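You operate a simulated robot arm through the tools that you are given. There is no shell and no other tool. Be economical: measure what you need, move in short steps, check, and stop when the job is done.

Carry out the task below with a simulated robot arm. There is one attempt and no reset: what you move stays moved.

Task
Shut the grey table drawer.
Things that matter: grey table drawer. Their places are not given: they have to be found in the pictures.

The check looks at the end state, three seconds after you hand in, the way a careful person would. Anything else that was tipped, shoved, dropped, spilled or broken makes it a failure.

Robot
A 7-joint arm with a two-finger parallel gripper, fixed in place. Base frame: the origin is at the foot of the arm, x ahead of it, y to its left, z up. Lengths are in mm, angles in rad, forces in N, time in s.
With the tool pointing down near the work surface it reaches from about 240 to 660 mm from the base axis. Its first joint turns from -1.152 to 1.152 rad. Payload 1.57 kg.
Tool frame: the origin (TCP) lies between the finger pads and is the grasp point; the fingertips stand 30 mm ahead of it; z points along the fingers, y is the line along which they close. The gripper opens to 110 mm. The fingers are 24 mm wide and 12 mm thick; the gripper's body (48 by 112 mm) begins 78 mm behind the TCP.
Orientation is that of the tool frame in the base frame, as a unit quaternion [x, y, z, w]. With the fingers straight down and closing along the base's y, the tool's x points along the base's -x, its y along +y and its z along -z.

Tools
- The arm moves only by the tool arm_command. Its argument "rows" is text: rows parted by semicolons, each of 6 numbers parted by spaces: the shift along the tool's x, y, z in mm, then the turn, a rotation vector about the tool's x, y, z in rad. In form: dx dy dz wx wy wz; .... A call has 1 to 8 rows; each row shifts and turns the commanded pose from where the row before left it, along the tool's axes as they then stand. "fingers" is the opening, from 0 (shut) to 1 (fully open), set as the call begins (left out, the last holds). Rows are played at 5 a second. More than 50 mm and 0.15 rad between two rows, or a gripper value outside its range, and nothing of the call is played. Where a pose cannot be reached the arm comes as near as it can. A force on the tool above 40 N (or 10 N above the force at the start of the call, whichever is more), or a blocked arm, ends the call early, and 0.2 s more pass. The fingers move at their own pace (about 108 mm/s each) and stop on an object; they squeeze with about 43 N. The grip force told is the motor's: it shows also when the fingers shut on nothing. Time passes only in rows, and 0.2 s behind the last, so rows that do not move let the fingers close. It gives the time, the measured TCP pose, the force on the tool (base axes), the opening and the grip force at its end, in the units of the frame above (readings bear some noise), and new pictures: "pictures" is both (left out), scene, wrist or none.
- Cameras (640 x 400 px; columns grow to the right, rows downward): "scene" is fixed at [165.4, -422.6, 1369.2]; the picture's right is [0.56, -0.83, 0.00], its down [-0.72, -0.49, -0.50] and it looks along [0.41, 0.28, -0.87] (base axes); focal length 365 px, centre (320, 200). "wrist" rides on the gripper at [-36, 0, -80] in the tool frame; the picture's right is [0.00, -1.00, 0.00], its down [0.97, 0.00, -0.24] and it looks along [0.24, 0.00, 0.97] (tool axes); focal length 218 px, centre (320, 200).
- measure_at(camera, pixels): there is no depth. For up to 12 entries [column, row, z] of the newest picture of that camera ("zoom" is the newest enlarged one), the place [x, y] in the base frame at which the ray of that pixel passes the height z, good to about 2 mm. No time passes.
- inspect(camera, box): a new picture of the part [left, top, right, bottom] of that camera's present view, enlarged. No time passes.
- finish_job(): hands the job in; it is judged then, once.

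Go step by step. Measure first, check grasps and placings, and put right what went wrong. The budget is 60 turns and 120 pictures, counting those below and the enlarged ones. Unless the task says otherwise, let go and move clear before handing in, and close with one line.

The tools are called after "Request:" as a command line: name --argument value ..., lists and objects as JSON in quotes. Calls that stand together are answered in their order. arm_command: Moves the arm, as the interface text tells. Its arguments: {"type":"object","properties":{"rows":{"type":"string"},"fingers":{"type":"number"},"pictures":{"type":"string","enum":["both","scene","wrist","none"]}},"required":["rows"]} The other tools are called the same way: measure_at (camera, pixels) gives the place at which the rays of pixels pass given heights; inspect (camera, box) takes an enlarged picture of a part of a camera's view; finish_job () hands the job in.

At the start:

```text
time: 0.0
eef_pos: [346.2, -349.9, 885.4]
orientation: [0.0, 1.0, 0.0, 0.0]
contact_force: [1.0, 0.1, 0.3]
width: 109.8
finger_force: 0.1
```

scene: 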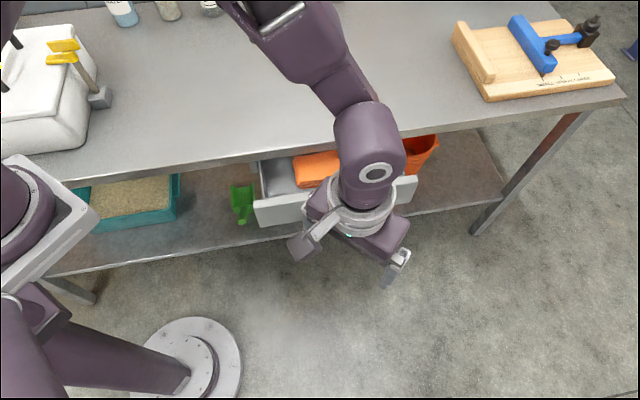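
wrist: 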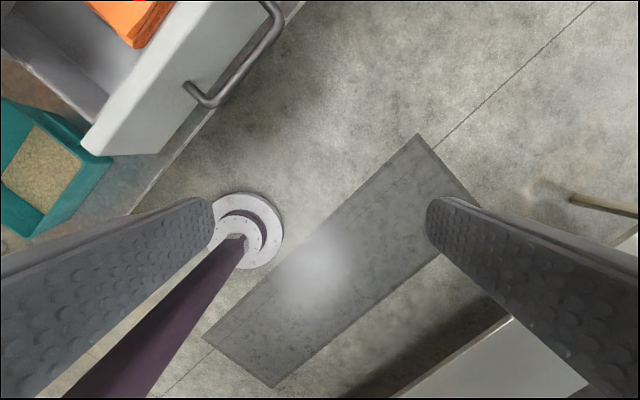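

The grey drawer front is around (255–415, 175–225) in the scene, partly hidden behind the arm, with its handle at (190–285, 0–105) in the wrist view. I'll enlarge both views and measure.

Request:
inspect --camera "scene" --box '[220, 110, 460, 260]'

Request:
inspect --camera "wrist" --box '[0, 0, 320, 200]'

Request:
measure_at --camera "scene" --pixels '[[70, 187, 650], [250, 160, 650], [430, 132, 650], [622, 100, 650], [253, 202, 600], [253, 202, 550], [253, 202, 500], [417, 177, 600], [417, 177, 550], [417, 177, 500]]'

Request:
measure_at --camera "wrist" --pixels '[[83, 150, 600], [83, 150, 550], [83, 150, 500], [213, 2, 600], [213, 2, 550], [213, 2, 500], [200, 103, 600], [200, 103, 550], [200, 103, 500]]'

```text
2.67 times, centred on (340, 185) of scene
```

zoom: 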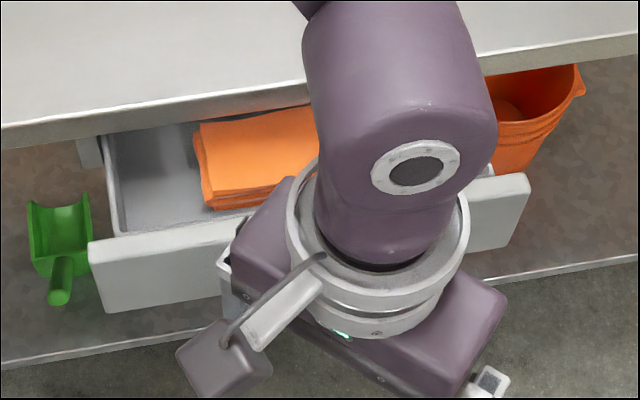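

```text
2.00 times, centred on (160, 100) of wrist
```

zoom: 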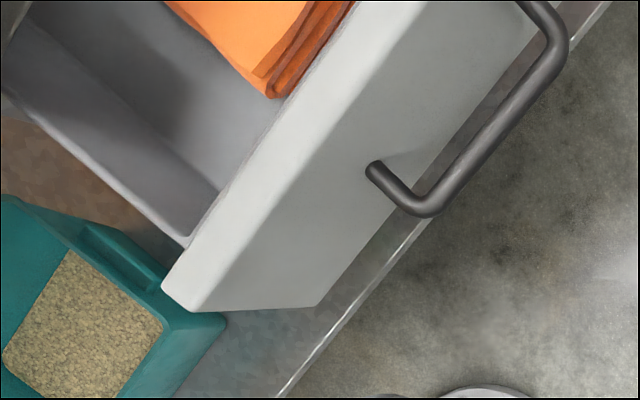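

```text
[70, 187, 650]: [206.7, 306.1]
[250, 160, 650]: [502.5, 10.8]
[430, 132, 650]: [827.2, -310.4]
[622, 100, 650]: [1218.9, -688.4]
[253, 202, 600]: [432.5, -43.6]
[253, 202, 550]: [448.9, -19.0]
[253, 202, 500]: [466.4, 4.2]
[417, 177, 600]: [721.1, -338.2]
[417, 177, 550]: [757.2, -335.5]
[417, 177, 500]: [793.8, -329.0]
```

```text
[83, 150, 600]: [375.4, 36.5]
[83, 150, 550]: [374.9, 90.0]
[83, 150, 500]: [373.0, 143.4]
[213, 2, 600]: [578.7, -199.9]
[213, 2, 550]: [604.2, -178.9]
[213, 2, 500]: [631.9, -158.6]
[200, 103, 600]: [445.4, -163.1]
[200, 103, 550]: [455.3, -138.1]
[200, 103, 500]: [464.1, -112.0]
```

The table edge runs along x+y≈515, so the drawer slides in along about (+0.71, +0.71). I'll triangulate the front's top-left corner and the handle more carefully.

Request:
measure_at --camera "scene" --pixels '[[253, 201, 620], [253, 201, 580], [253, 201, 540], [254.5, 208, 620], [254.5, 208, 580], [254.5, 208, 540], [260, 227, 540], [260, 227, 500], [418, 178, 620], [418, 178, 580], [418, 178, 540]]'

Request:
measure_at --camera "wrist" --pixels '[[81, 144, 620], [81, 144, 580], [81, 144, 540], [100, 155, 620], [100, 155, 580], [100, 155, 540], [158, 152, 540], [158, 152, 500], [210, 107, 580], [210, 107, 540], [283, 22, 580], [283, 22, 540]]'

```text
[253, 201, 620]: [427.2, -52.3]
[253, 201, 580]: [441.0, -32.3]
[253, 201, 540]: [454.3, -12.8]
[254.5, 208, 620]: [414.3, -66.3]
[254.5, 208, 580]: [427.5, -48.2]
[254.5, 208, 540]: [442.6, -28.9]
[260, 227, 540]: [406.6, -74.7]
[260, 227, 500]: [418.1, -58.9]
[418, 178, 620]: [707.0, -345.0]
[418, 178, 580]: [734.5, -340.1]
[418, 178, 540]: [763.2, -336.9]
```

```text
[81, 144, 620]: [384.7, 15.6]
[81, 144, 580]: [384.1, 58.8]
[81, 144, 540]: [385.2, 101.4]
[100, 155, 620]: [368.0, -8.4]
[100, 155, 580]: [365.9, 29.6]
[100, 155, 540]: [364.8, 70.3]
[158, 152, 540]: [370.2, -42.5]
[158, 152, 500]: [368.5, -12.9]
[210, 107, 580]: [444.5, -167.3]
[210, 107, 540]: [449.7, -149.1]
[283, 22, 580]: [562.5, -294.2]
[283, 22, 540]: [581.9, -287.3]
```

Triangulated, the drawer front runs from z≈640 to 725 along x+y≈290. Its bar handle is centred near (470,-265,690). I'll yaw the tool by -45° in place so it faces the drawer, then look again.

Request:
arm_command --rows "0 0 0 0 0 -0.1309; 0 0 0 0 0 -0.1309; 0 0 0 0 0 -0.1309; 0 0 0 0 0 -0.1309; 0 0 0 0 0 -0.1309; 0 0 0 0 0 -0.1309; 0 0 0 0 0 0; 0 0 0 0 0 0" --fingers 0.3

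```text
time: 1.8
eef_pos: [345.8, -349.1, 885.3]
orientation: [-0.384, 0.923, 0.0, -0.001]
contact_force: [0.2, -0.5, 0.5]
width: 33.1
finger_force: 0.0
```

scene: 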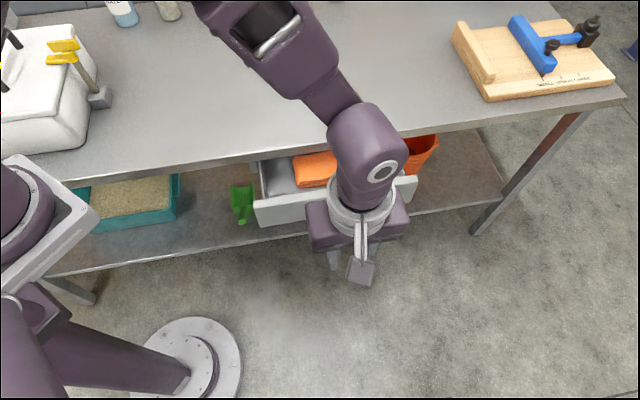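
wrist: 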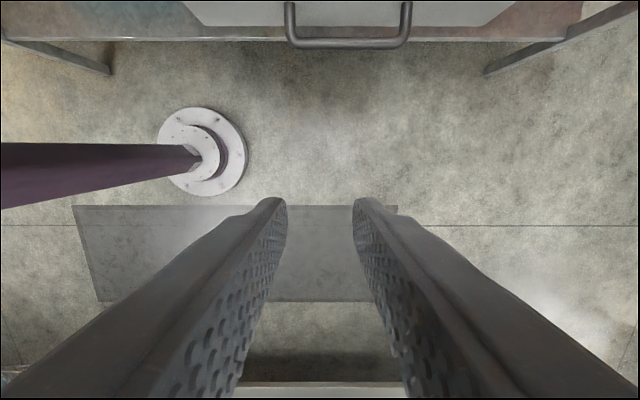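

The tool now faces the drawer, and the handle bar lies at row 43, columns 287–410. I'll measure it at candidate heights, with the right-hand part of the panel for reference.

Request:
measure_at --camera "wrist" --pixels '[[290, 44, 680], [290, 44, 640], [407, 44, 680], [407, 44, 640], [320, 25, 640], [320, 25, 720], [349, 49, 680], [349, 49, 640]]'

Request:
inspect --camera "scene" --box '[220, 110, 460, 260]'

```text
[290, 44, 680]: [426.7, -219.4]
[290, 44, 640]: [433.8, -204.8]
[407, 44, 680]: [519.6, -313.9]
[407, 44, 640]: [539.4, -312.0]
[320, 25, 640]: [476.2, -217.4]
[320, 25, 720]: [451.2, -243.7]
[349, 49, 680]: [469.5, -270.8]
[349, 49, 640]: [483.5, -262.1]
```

```text
2.67 times, centred on (340, 185) of scene
```

zoom: 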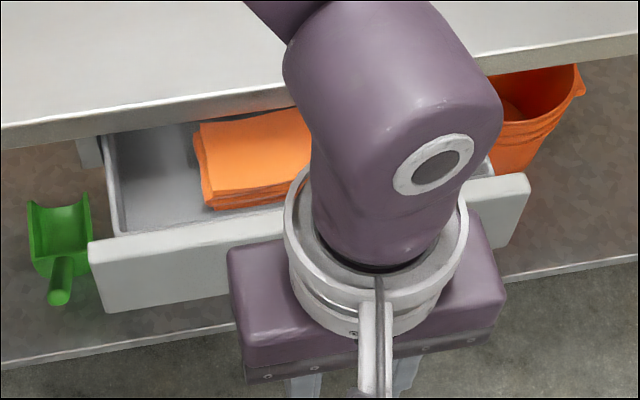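

The handle is centred near (470,-266) at z≈680, about 150 mm ahead of the tool. I'll shift 29 mm sideways and lower in free air to TCP z≈705.

Request:
arm_command --rows "0 -29 0 0 0 0; 0 0 45 0 0 0; 0 0 45 0 0 0; 0 0 45 0 0 0; 0 0 45 0 0 0; 0 0 0 0 0 0; 0 0 0 0 0 0" --fingers 0.3

```text
time: 3.4
eef_pos: [364.4, -370.2, 705.5]
orientation: [-0.383, 0.924, 0.0, 0.001]
contact_force: [-0.5, -0.7, 0.5]
width: 32.7
finger_force: 0.0
```

scene: 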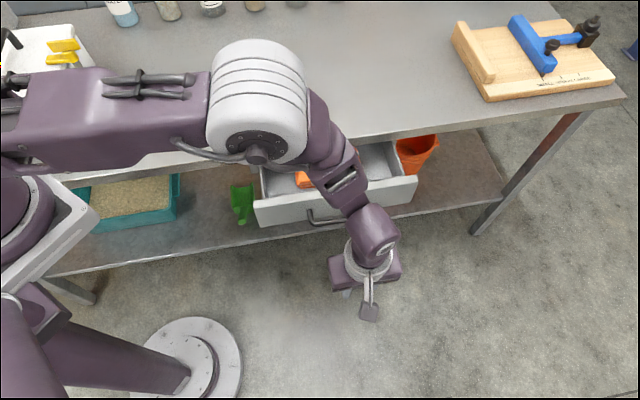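
wrist: 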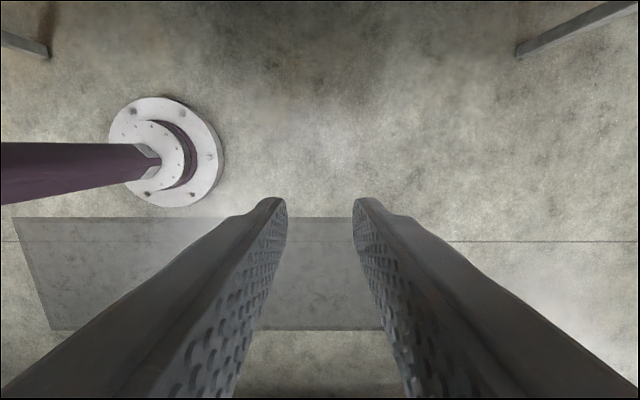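

The arm came down freely, and the handle bar is visible at (310–340, 213–222) in the scene. I'll approach 100 mm toward it and check.

Request:
arm_command --rows "-25 0 0 0 0 0; -25 0 0 0 0 0; -25 0 0 0 0 0; -25 0 0 0 0 0; 0 0 0 0 0 0; 0 0 0 0 0 0"

Request:
inspect --camera "scene" --box '[220, 110, 460, 260]'

```text
time: 4.8
eef_pos: [435.2, -300.6, 705.3]
orientation: [-0.383, 0.924, 0.0, 0.0]
contact_force: [-0.4, -0.1, 0.5]
width: 32.8
finger_force: 0.1
```

scene: 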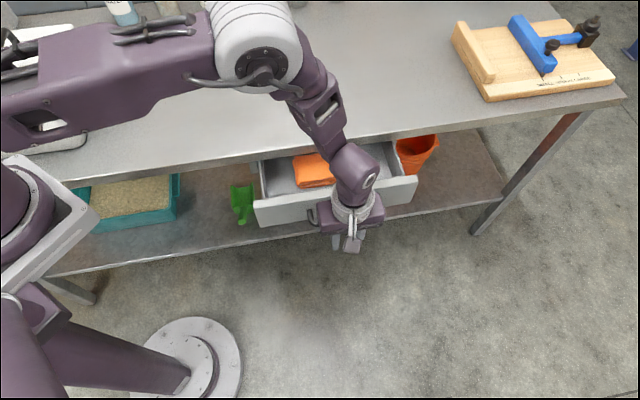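
wrist: 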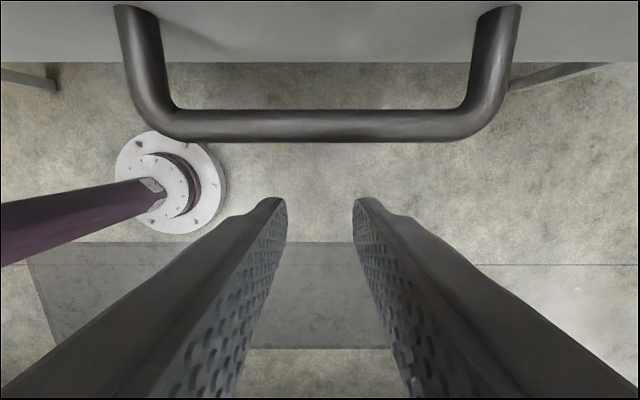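

```text
2.67 times, centred on (340, 185) of scene
```

zoom: 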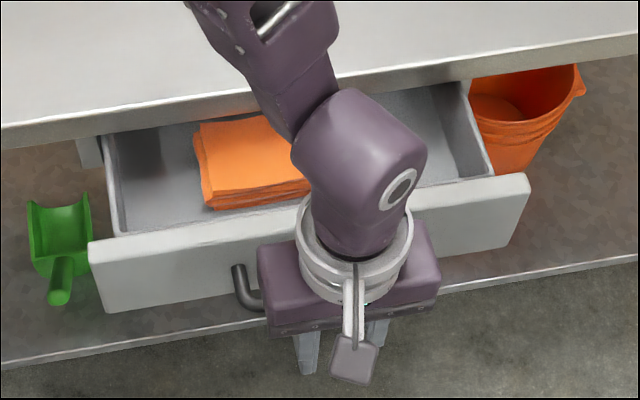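

The bar is central in the wrist view at row 125. It works out to z≈700 and about 25 mm ahead of the finger faces, with the fingertips at z≈675. I'll push gently along tool -x.

Request:
arm_command --rows "-10 0 0 0 0 0; -10 0 0 0 0 0; -8 0 0 0 0 0; -8 0 0 0 0 0; -8 0 0 0 0 0; 0 0 0 0 0 0"

```text
time: 6.2
eef_pos: [467.9, -269.9, 706.6]
orientation: [-0.383, 0.924, 0.0, 0.0]
contact_force: [-0.4, 0.2, -0.6]
width: 32.9
finger_force: 0.1
```

scene: 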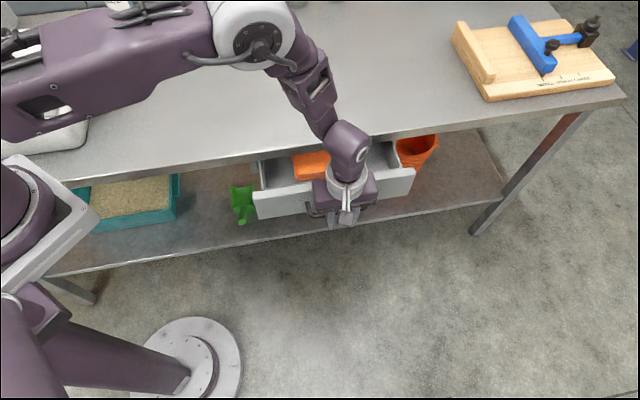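
wrist: 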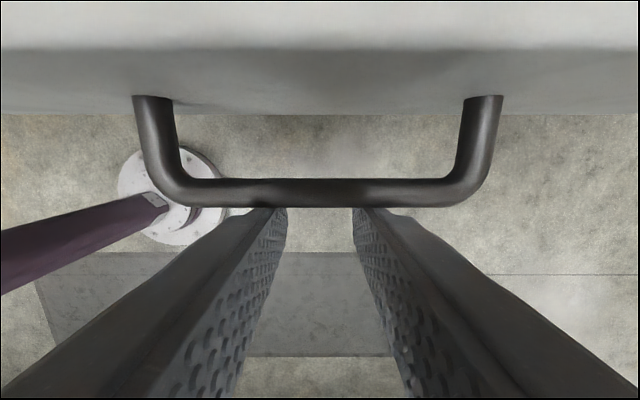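

The fingers are on the bar and the drawer is starting to slide in with little force. I'll keep pushing.

Request:
arm_command --rows "-8 0 0 0 0 0; -8 0 0 0 0 0; -8 0 0 0 0 0; -8 0 0 0 0 0; 0 0 0 0 0 0"

Request:
inspect --camera "scene" --box '[220, 110, 460, 260]'

```text
time: 7.4
eef_pos: [491.1, -245.5, 706.1]
orientation: [-0.383, 0.924, -0.001, 0.0]
contact_force: [-0.2, 0.3, -0.6]
width: 33.0
finger_force: 0.0
```

scene: 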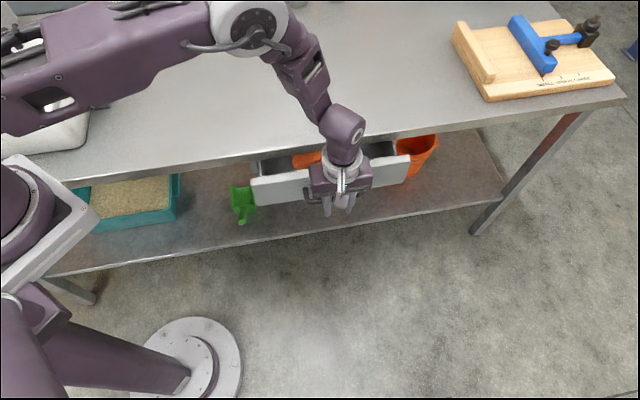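
wrist: 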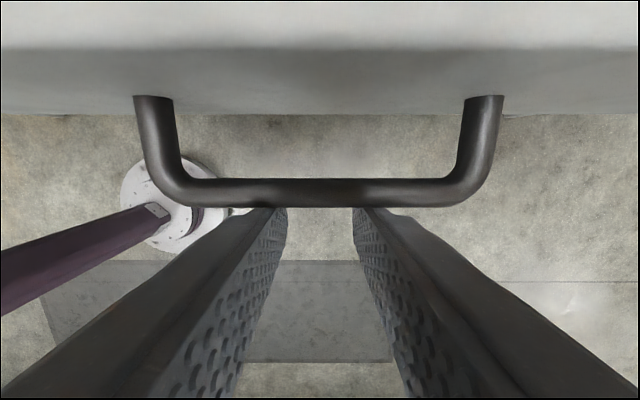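

```text
2.67 times, centred on (340, 185) of scene
```

zoom: 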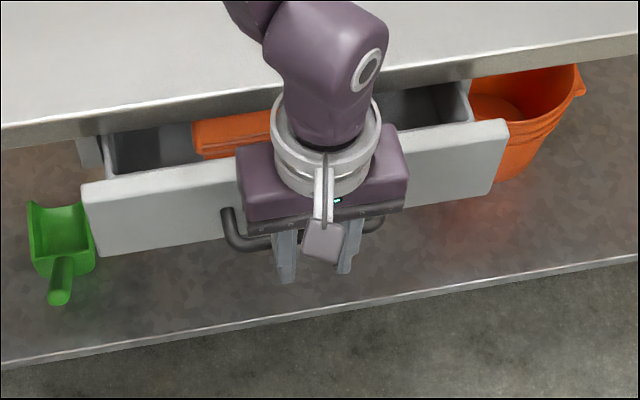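

The drawer slides straight and freely, and its contents move with it. About 30–60 mm seems left, so I'll continue.

Request:
arm_command --rows "-8 0 0 0 0 0; -8 0 0 0 0 0; -8 0 0 0 0 0; -8 0 0 0 0 0; 0 0 0 0 0 0"

Request:
inspect --camera "scene" --box '[220, 110, 460, 260]'

```text
time: 8.6
eef_pos: [513.3, -223.5, 705.3]
orientation: [-0.383, 0.924, 0.0, -0.001]
contact_force: [0.1, -0.8, -0.5]
width: 33.2
finger_force: 0.1
```

scene: 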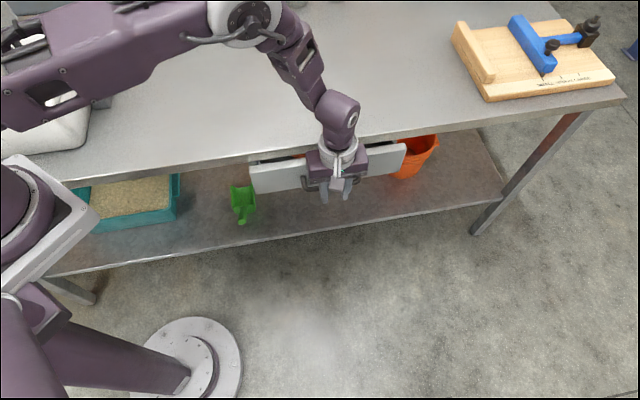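
wrist: 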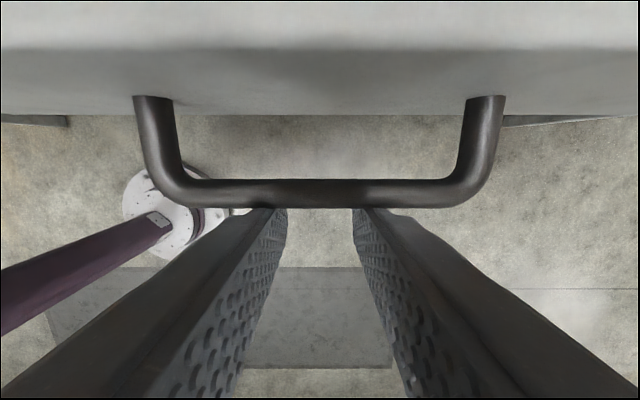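

```text
2.67 times, centred on (340, 185) of scene
```

zoom: 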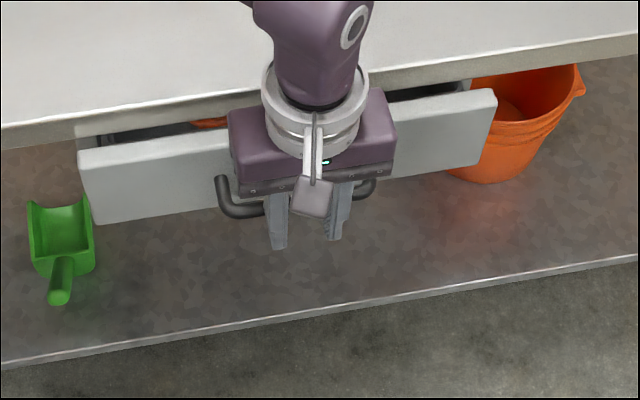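

The remaining visible gap is about 15–20 mm. I'll go on in smaller steps and watch the force for the end stop.

Request:
arm_command --rows "-5 0 0 0 0 0; -5 0 0 0 0 0; -5 0 0 0 0 0; -5 0 0 0 0 0; 0 0 0 0 0 0"

Request:
inspect --camera "scene" --box '[220, 110, 460, 260]'

```text
time: 9.8
eef_pos: [527.0, -209.4, 704.9]
orientation: [-0.383, 0.924, 0.0, 0.0]
contact_force: [0.5, 0.6, 0.2]
width: 33.1
finger_force: 0.0
```

scene: 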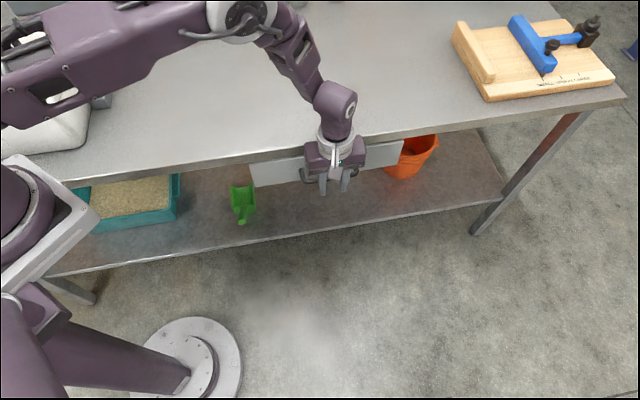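
wrist: 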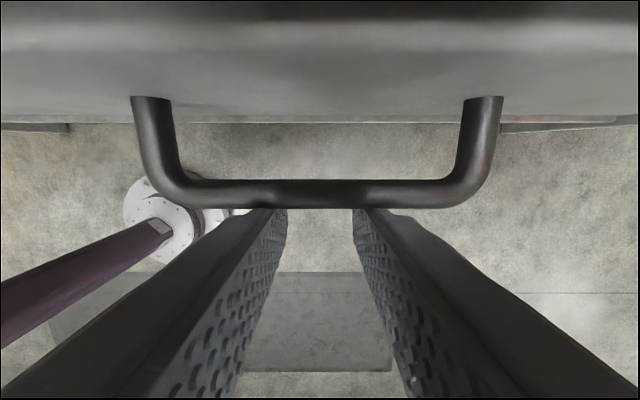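

```text
2.67 times, centred on (340, 185) of scene
```

zoom: 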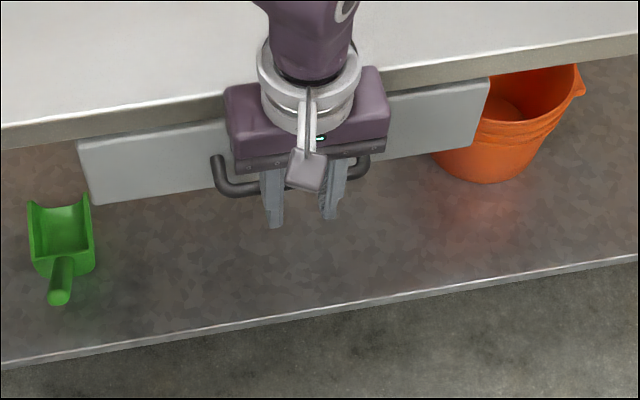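

The panel is about flush with the table edge and there is still no end-stop force. It may go in further under the overhang, so I'll back off 3 mm, rise 9 mm for body clearance over the tabletop, and continue gently.

Request:
arm_command --rows "3 0 0 0 0 0; 0 0 -9 0 0 0; -4 0 0 0 0 0; -4 0 0 0 0 0; -4 0 0 0 0 0; -4 0 0 0 0 0; 0 0 0 0 0 0"

Request:
inspect --camera "scene" --box '[220, 110, 460, 260]'

```text
time: 11.4
eef_pos: [537.9, -200.0, 714.7]
orientation: [-0.383, 0.924, 0.0, 0.0]
contact_force: [0.0, 0.3, 0.7]
width: 32.8
finger_force: 0.0
```

scene: 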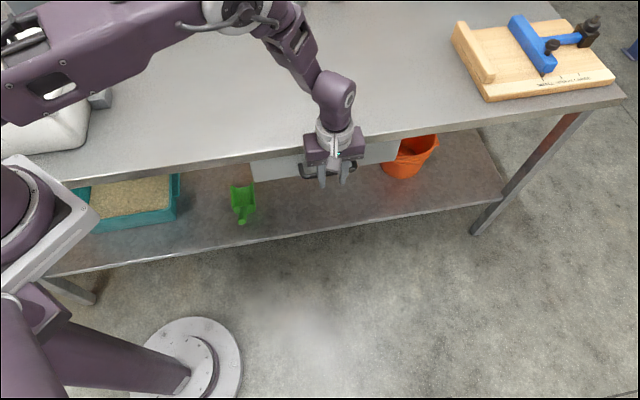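
wrist: 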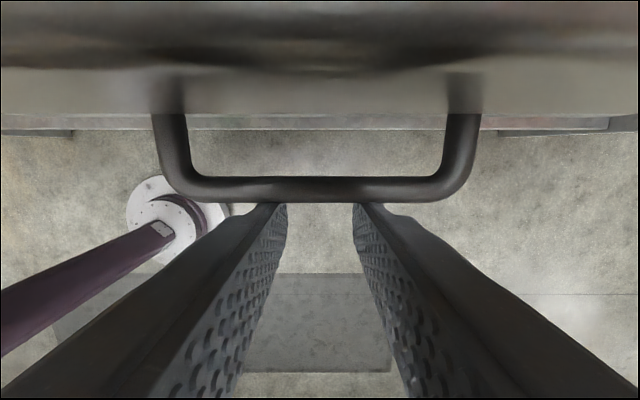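

```text
2.67 times, centred on (340, 185) of scene
```

zoom: 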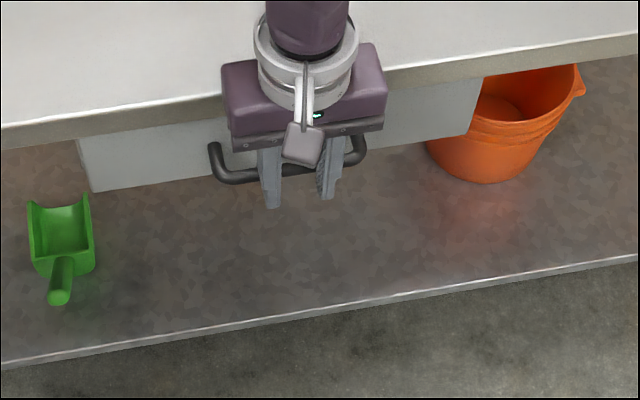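

The panel is now going under the tabletop overhang, still without resistance. I'll measure the table edge's height before going on, to be sure the gripper body clears it.

Request:
measure_at --camera "scene" --pixels '[[250, 153, 740], [250, 153, 760], [250, 153, 780], [250, 162, 720], [250, 162, 740], [250, 162, 760]]'

Request:
measure_at --camera "wrist" --pixels '[[320, 70, 720], [320, 70, 740], [320, 70, 760], [320, 2, 740], [320, 2, 760], [320, 2, 780]]'

Request:
inspect --camera "wrist" --box '[160, 0, 480, 200]'

```text
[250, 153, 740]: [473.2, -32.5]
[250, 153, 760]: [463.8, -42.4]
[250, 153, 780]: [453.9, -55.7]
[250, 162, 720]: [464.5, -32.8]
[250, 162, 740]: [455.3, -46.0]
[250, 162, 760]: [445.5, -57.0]
```

```text
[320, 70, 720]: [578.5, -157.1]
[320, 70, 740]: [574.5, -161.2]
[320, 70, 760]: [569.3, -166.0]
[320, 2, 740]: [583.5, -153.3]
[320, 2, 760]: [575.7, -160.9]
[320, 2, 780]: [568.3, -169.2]
```

```text
2.00 times, centred on (320, 100) of wrist
```

zoom: 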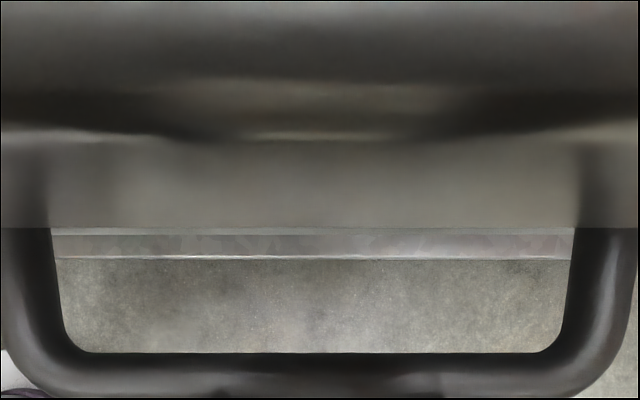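

The tabletop sits at about z 738–768 and the body's underside is at about 792, so it clears. I'll keep pushing in small steps.

Request:
arm_command --rows "-4 0 0 0 0 0; -4 0 0 0 0 0; -4 0 0 0 0 0; -4 0 0 0 0 0; 0 0 0 0 0 0"

Request:
inspect --camera "scene" --box '[220, 110, 460, 260]'

```text
time: 12.4
eef_pos: [542.1, -194.9, 713.7]
orientation: [-0.383, 0.924, -0.001, -0.008]
contact_force: [-3.3, -3.4, 1.2]
width: 33.3
finger_force: 0.7
stopped in row 5: the force on the tool passed its limit (the readings are from after the stop); the commanded pose is now the measured one
```

scene: 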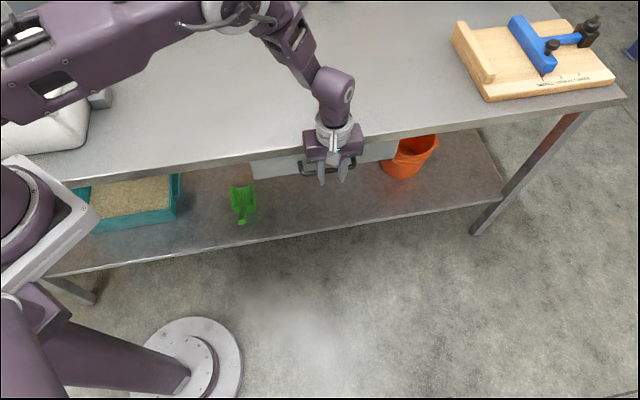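
wrist: 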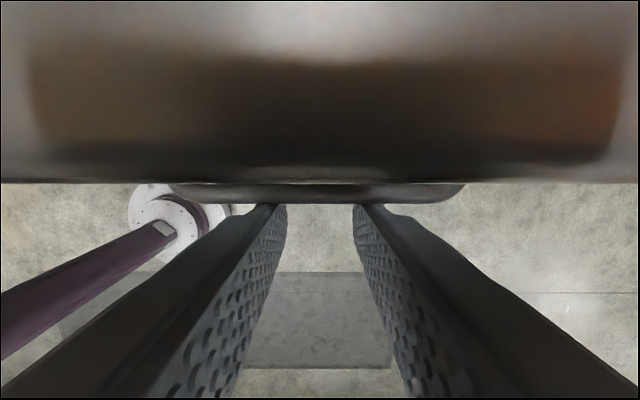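

```text
2.67 times, centred on (340, 185) of scene
```

zoom: 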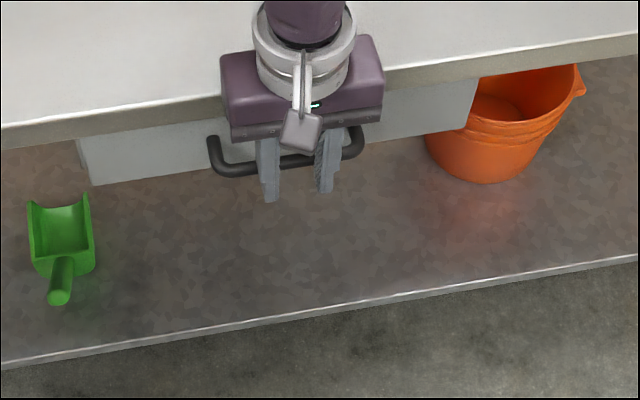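

The push stopped on force at TCP (542,-195), and the wrist view shows the table edge very close to the camera (down to row 183). That could be the drawer's end stop or the gripper body touching the table, so I'll back off and look.

Request:
arm_command --rows "10 0 0 0 0 0; 20 0 0 0 0 0; 30 0 0 0 0 0; 30 0 0 0 0 0; 30 0 0 0 0 0; 0 0 0 0 0 0"

Request:
inspect --camera "scene" --box '[220, 110, 460, 260]'

```text
time: 13.8
eef_pos: [458.0, -279.2, 715.8]
orientation: [-0.383, 0.924, 0.0, -0.007]
contact_force: [0.5, 0.5, 0.4]
width: 32.8
finger_force: 0.1
```

scene: 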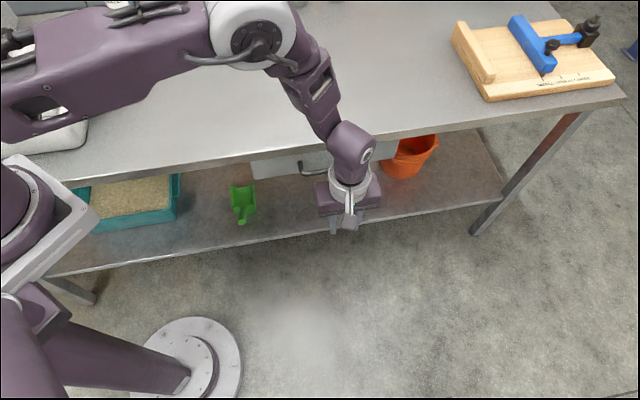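
wrist: 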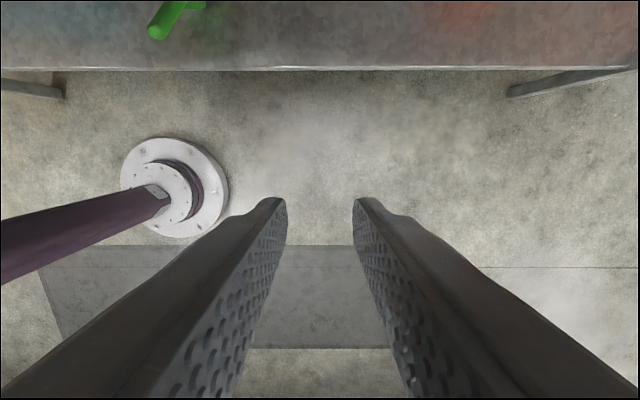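

```text
2.67 times, centred on (340, 185) of scene
```

zoom: 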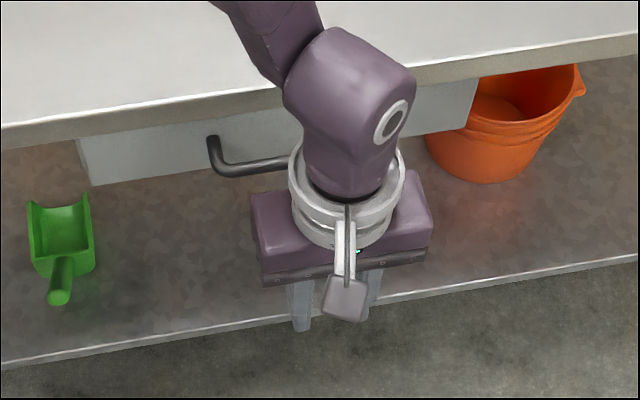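

The drawer is almost fully in, but the end stop isn't confirmed. I'll tilt the tool 0.4 rad so the fingers lean toward the drawer and the body stays clear of the table, then approach the bar again.

Request:
arm_command --rows "0 0 0 0 -0.133 0; 0 0 0 0 -0.133 0; 0 0 0 0 -0.133 0; -23.0 0 9.7 0 0 0; -23.0 0 9.7 0 0 0; -23.0 0 9.7 0 0 0; 0 0 0 0 0 0; 0 0 0 0 0 0"

Request:
inspect --camera "scene" --box '[220, 110, 460, 260]'

```text
time: 15.7
eef_pos: [510.6, -227.4, 714.5]
orientation: [-0.375, 0.907, 0.074, 0.176]
contact_force: [-0.2, 0.5, -0.6]
width: 33.1
finger_force: 0.0
```

scene: 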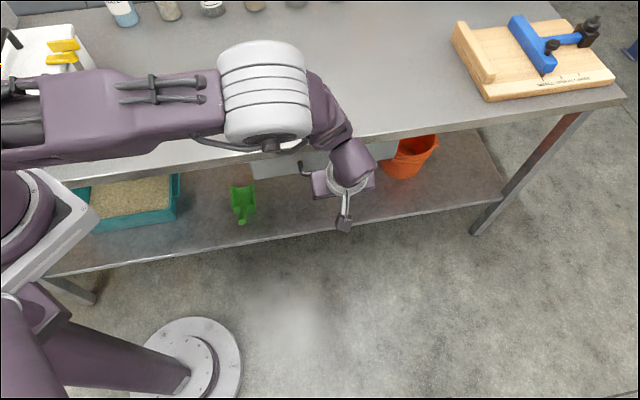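
wrist: 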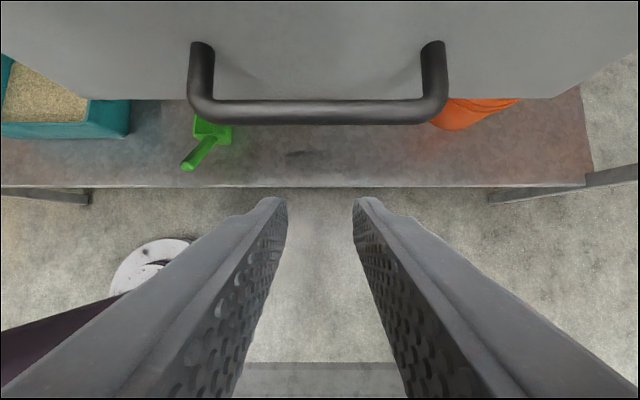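

```text
2.67 times, centred on (340, 185) of scene
```

zoom: 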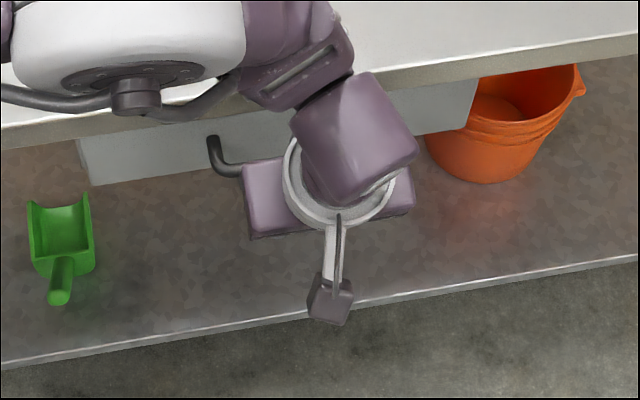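

The bar is ahead at row 112 and the body is well back from the table edge. I'll advance to contact with small steps near the end.

Request:
arm_command --rows "-13.8 0 5.8 0 0 0; -13.8 0 5.8 0 0 0; -4.6 0 1.95 0 0 0; -4.6 0 1.95 0 0 0; -4.6 0 1.95 0 0 0; -4.6 0 1.95 0 0 0; 0 0 0 0 0 0"

Request:
inspect --camera "scene" --box '[220, 110, 460, 260]'

```text
time: 16.9
eef_pos: [537.9, -200.1, 712.5]
orientation: [-0.375, 0.908, 0.074, 0.17]
contact_force: [-2.8, -2.2, -0.4]
width: 33.1
finger_force: 0.2
stopped in row 6: the force on the tool passed its limit (the readings are from after the stop); the commanded pose is now the measured one
```

scene: 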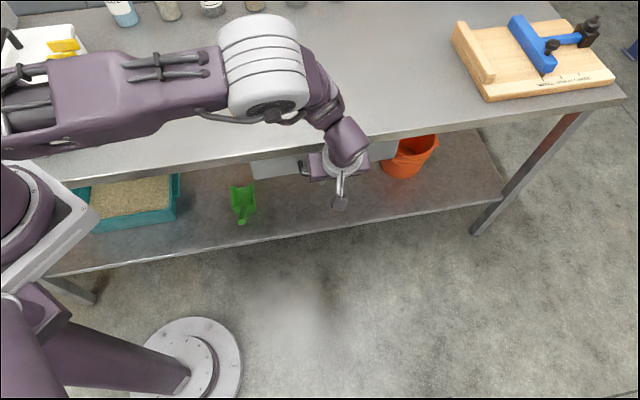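
wrist: 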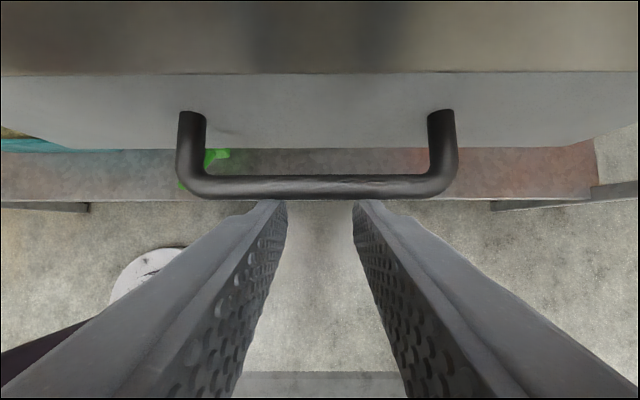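

```text
2.67 times, centred on (340, 185) of scene
```

zoom: 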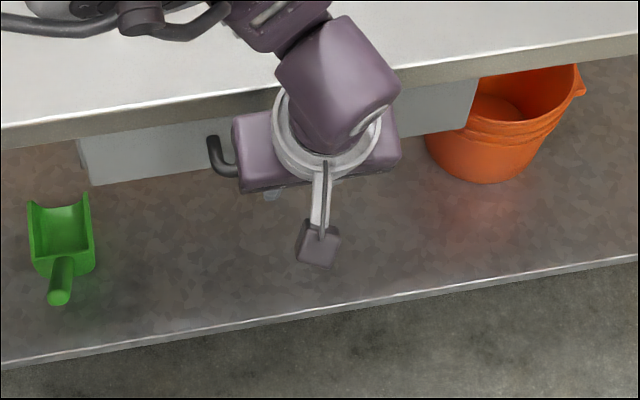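

With the new geometry the fingers are on the bar (row 190) and the push stopped above 40 N. The panel and handle have not moved from the last view (panel bottom at zoom row 185), so the drawer is at its end stop. I'll back away and check.

Request:
arm_command --rows "9.2 0 -3.9 0 0 0; 27.6 0 -11.7 0 0 0; 36.8 0 -15.6 0 0 0; 36.8 0 -15.6 0 0 0; 0 0 0 0 0.133 0; 0 0 0 0 0.133 0; 0 0 0 0 0.133 0; 40 0 0 0 0 0"

Request:
arm_command --rows "40 0 0 0 0 0; 40 0 0 0 0 0; 0 0 0 0 0 0"

Request:
inspect --camera "scene" --box '[220, 110, 460, 260]'

```text
time: 18.7
eef_pos: [426.3, -311.3, 716.6]
orientation: [-0.381, 0.924, -0.003, -0.013]
contact_force: [0.0, -0.6, 0.9]
width: 33.2
finger_force: 0.1
```

scene: 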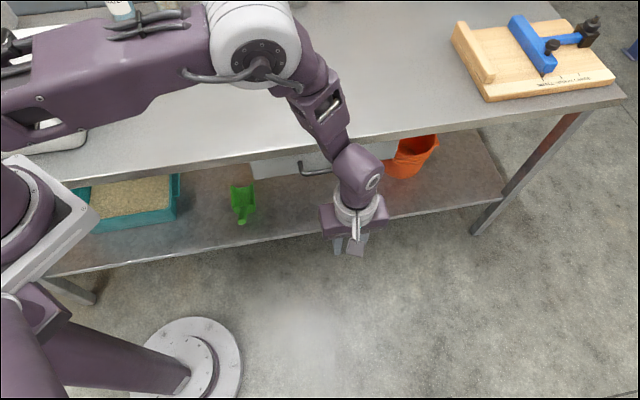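
wrist: 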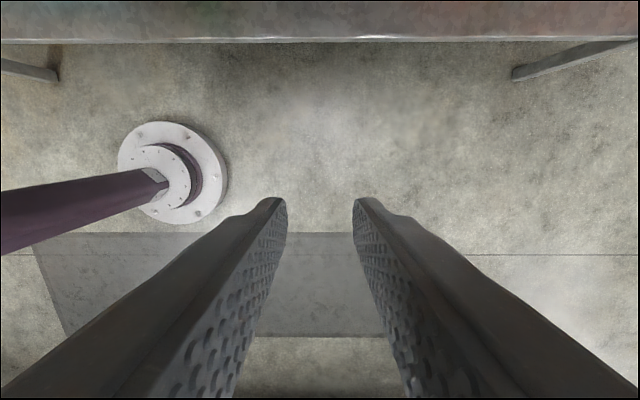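

```text
time: 19.5
eef_pos: [368.4, -368.2, 717.9]
orientation: [-0.382, 0.924, -0.003, -0.012]
contact_force: [0.1, 0.2, 0.2]
width: 33.0
finger_force: 0.0
```

scene: 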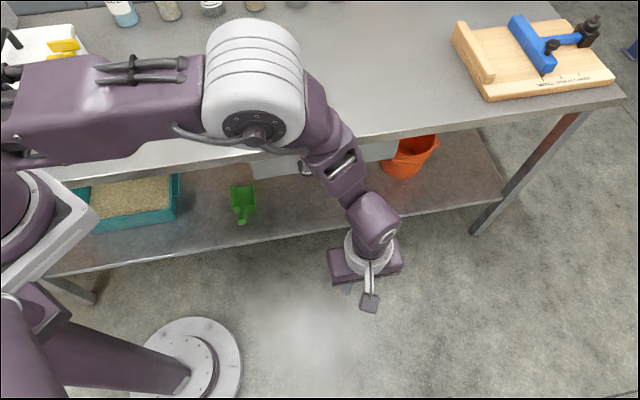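
wrist: 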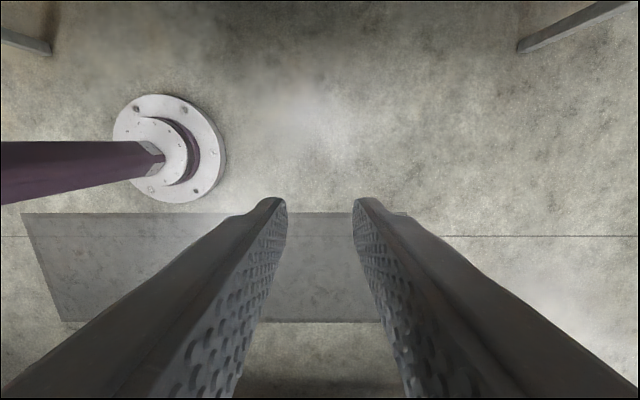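

```text
2.67 times, centred on (340, 185) of scene
```

zoom: 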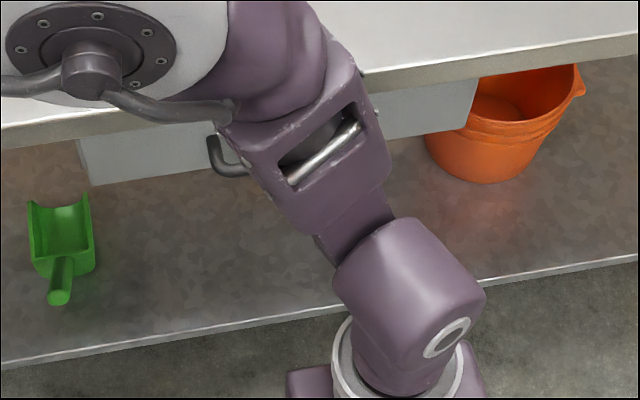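

The drawer stays in (panel bottom still at zoom row 185), the scoop, bucket and other items haven't moved, and the arm is clear. I'm handing in.

Request:
finish_job

```text
The job is handed in.
```

The grey table drawer is pushed in to its end stop: a second push from a different angle met more than 40 N without moving it. The arm is clear and nothing else was visibly disturbed.
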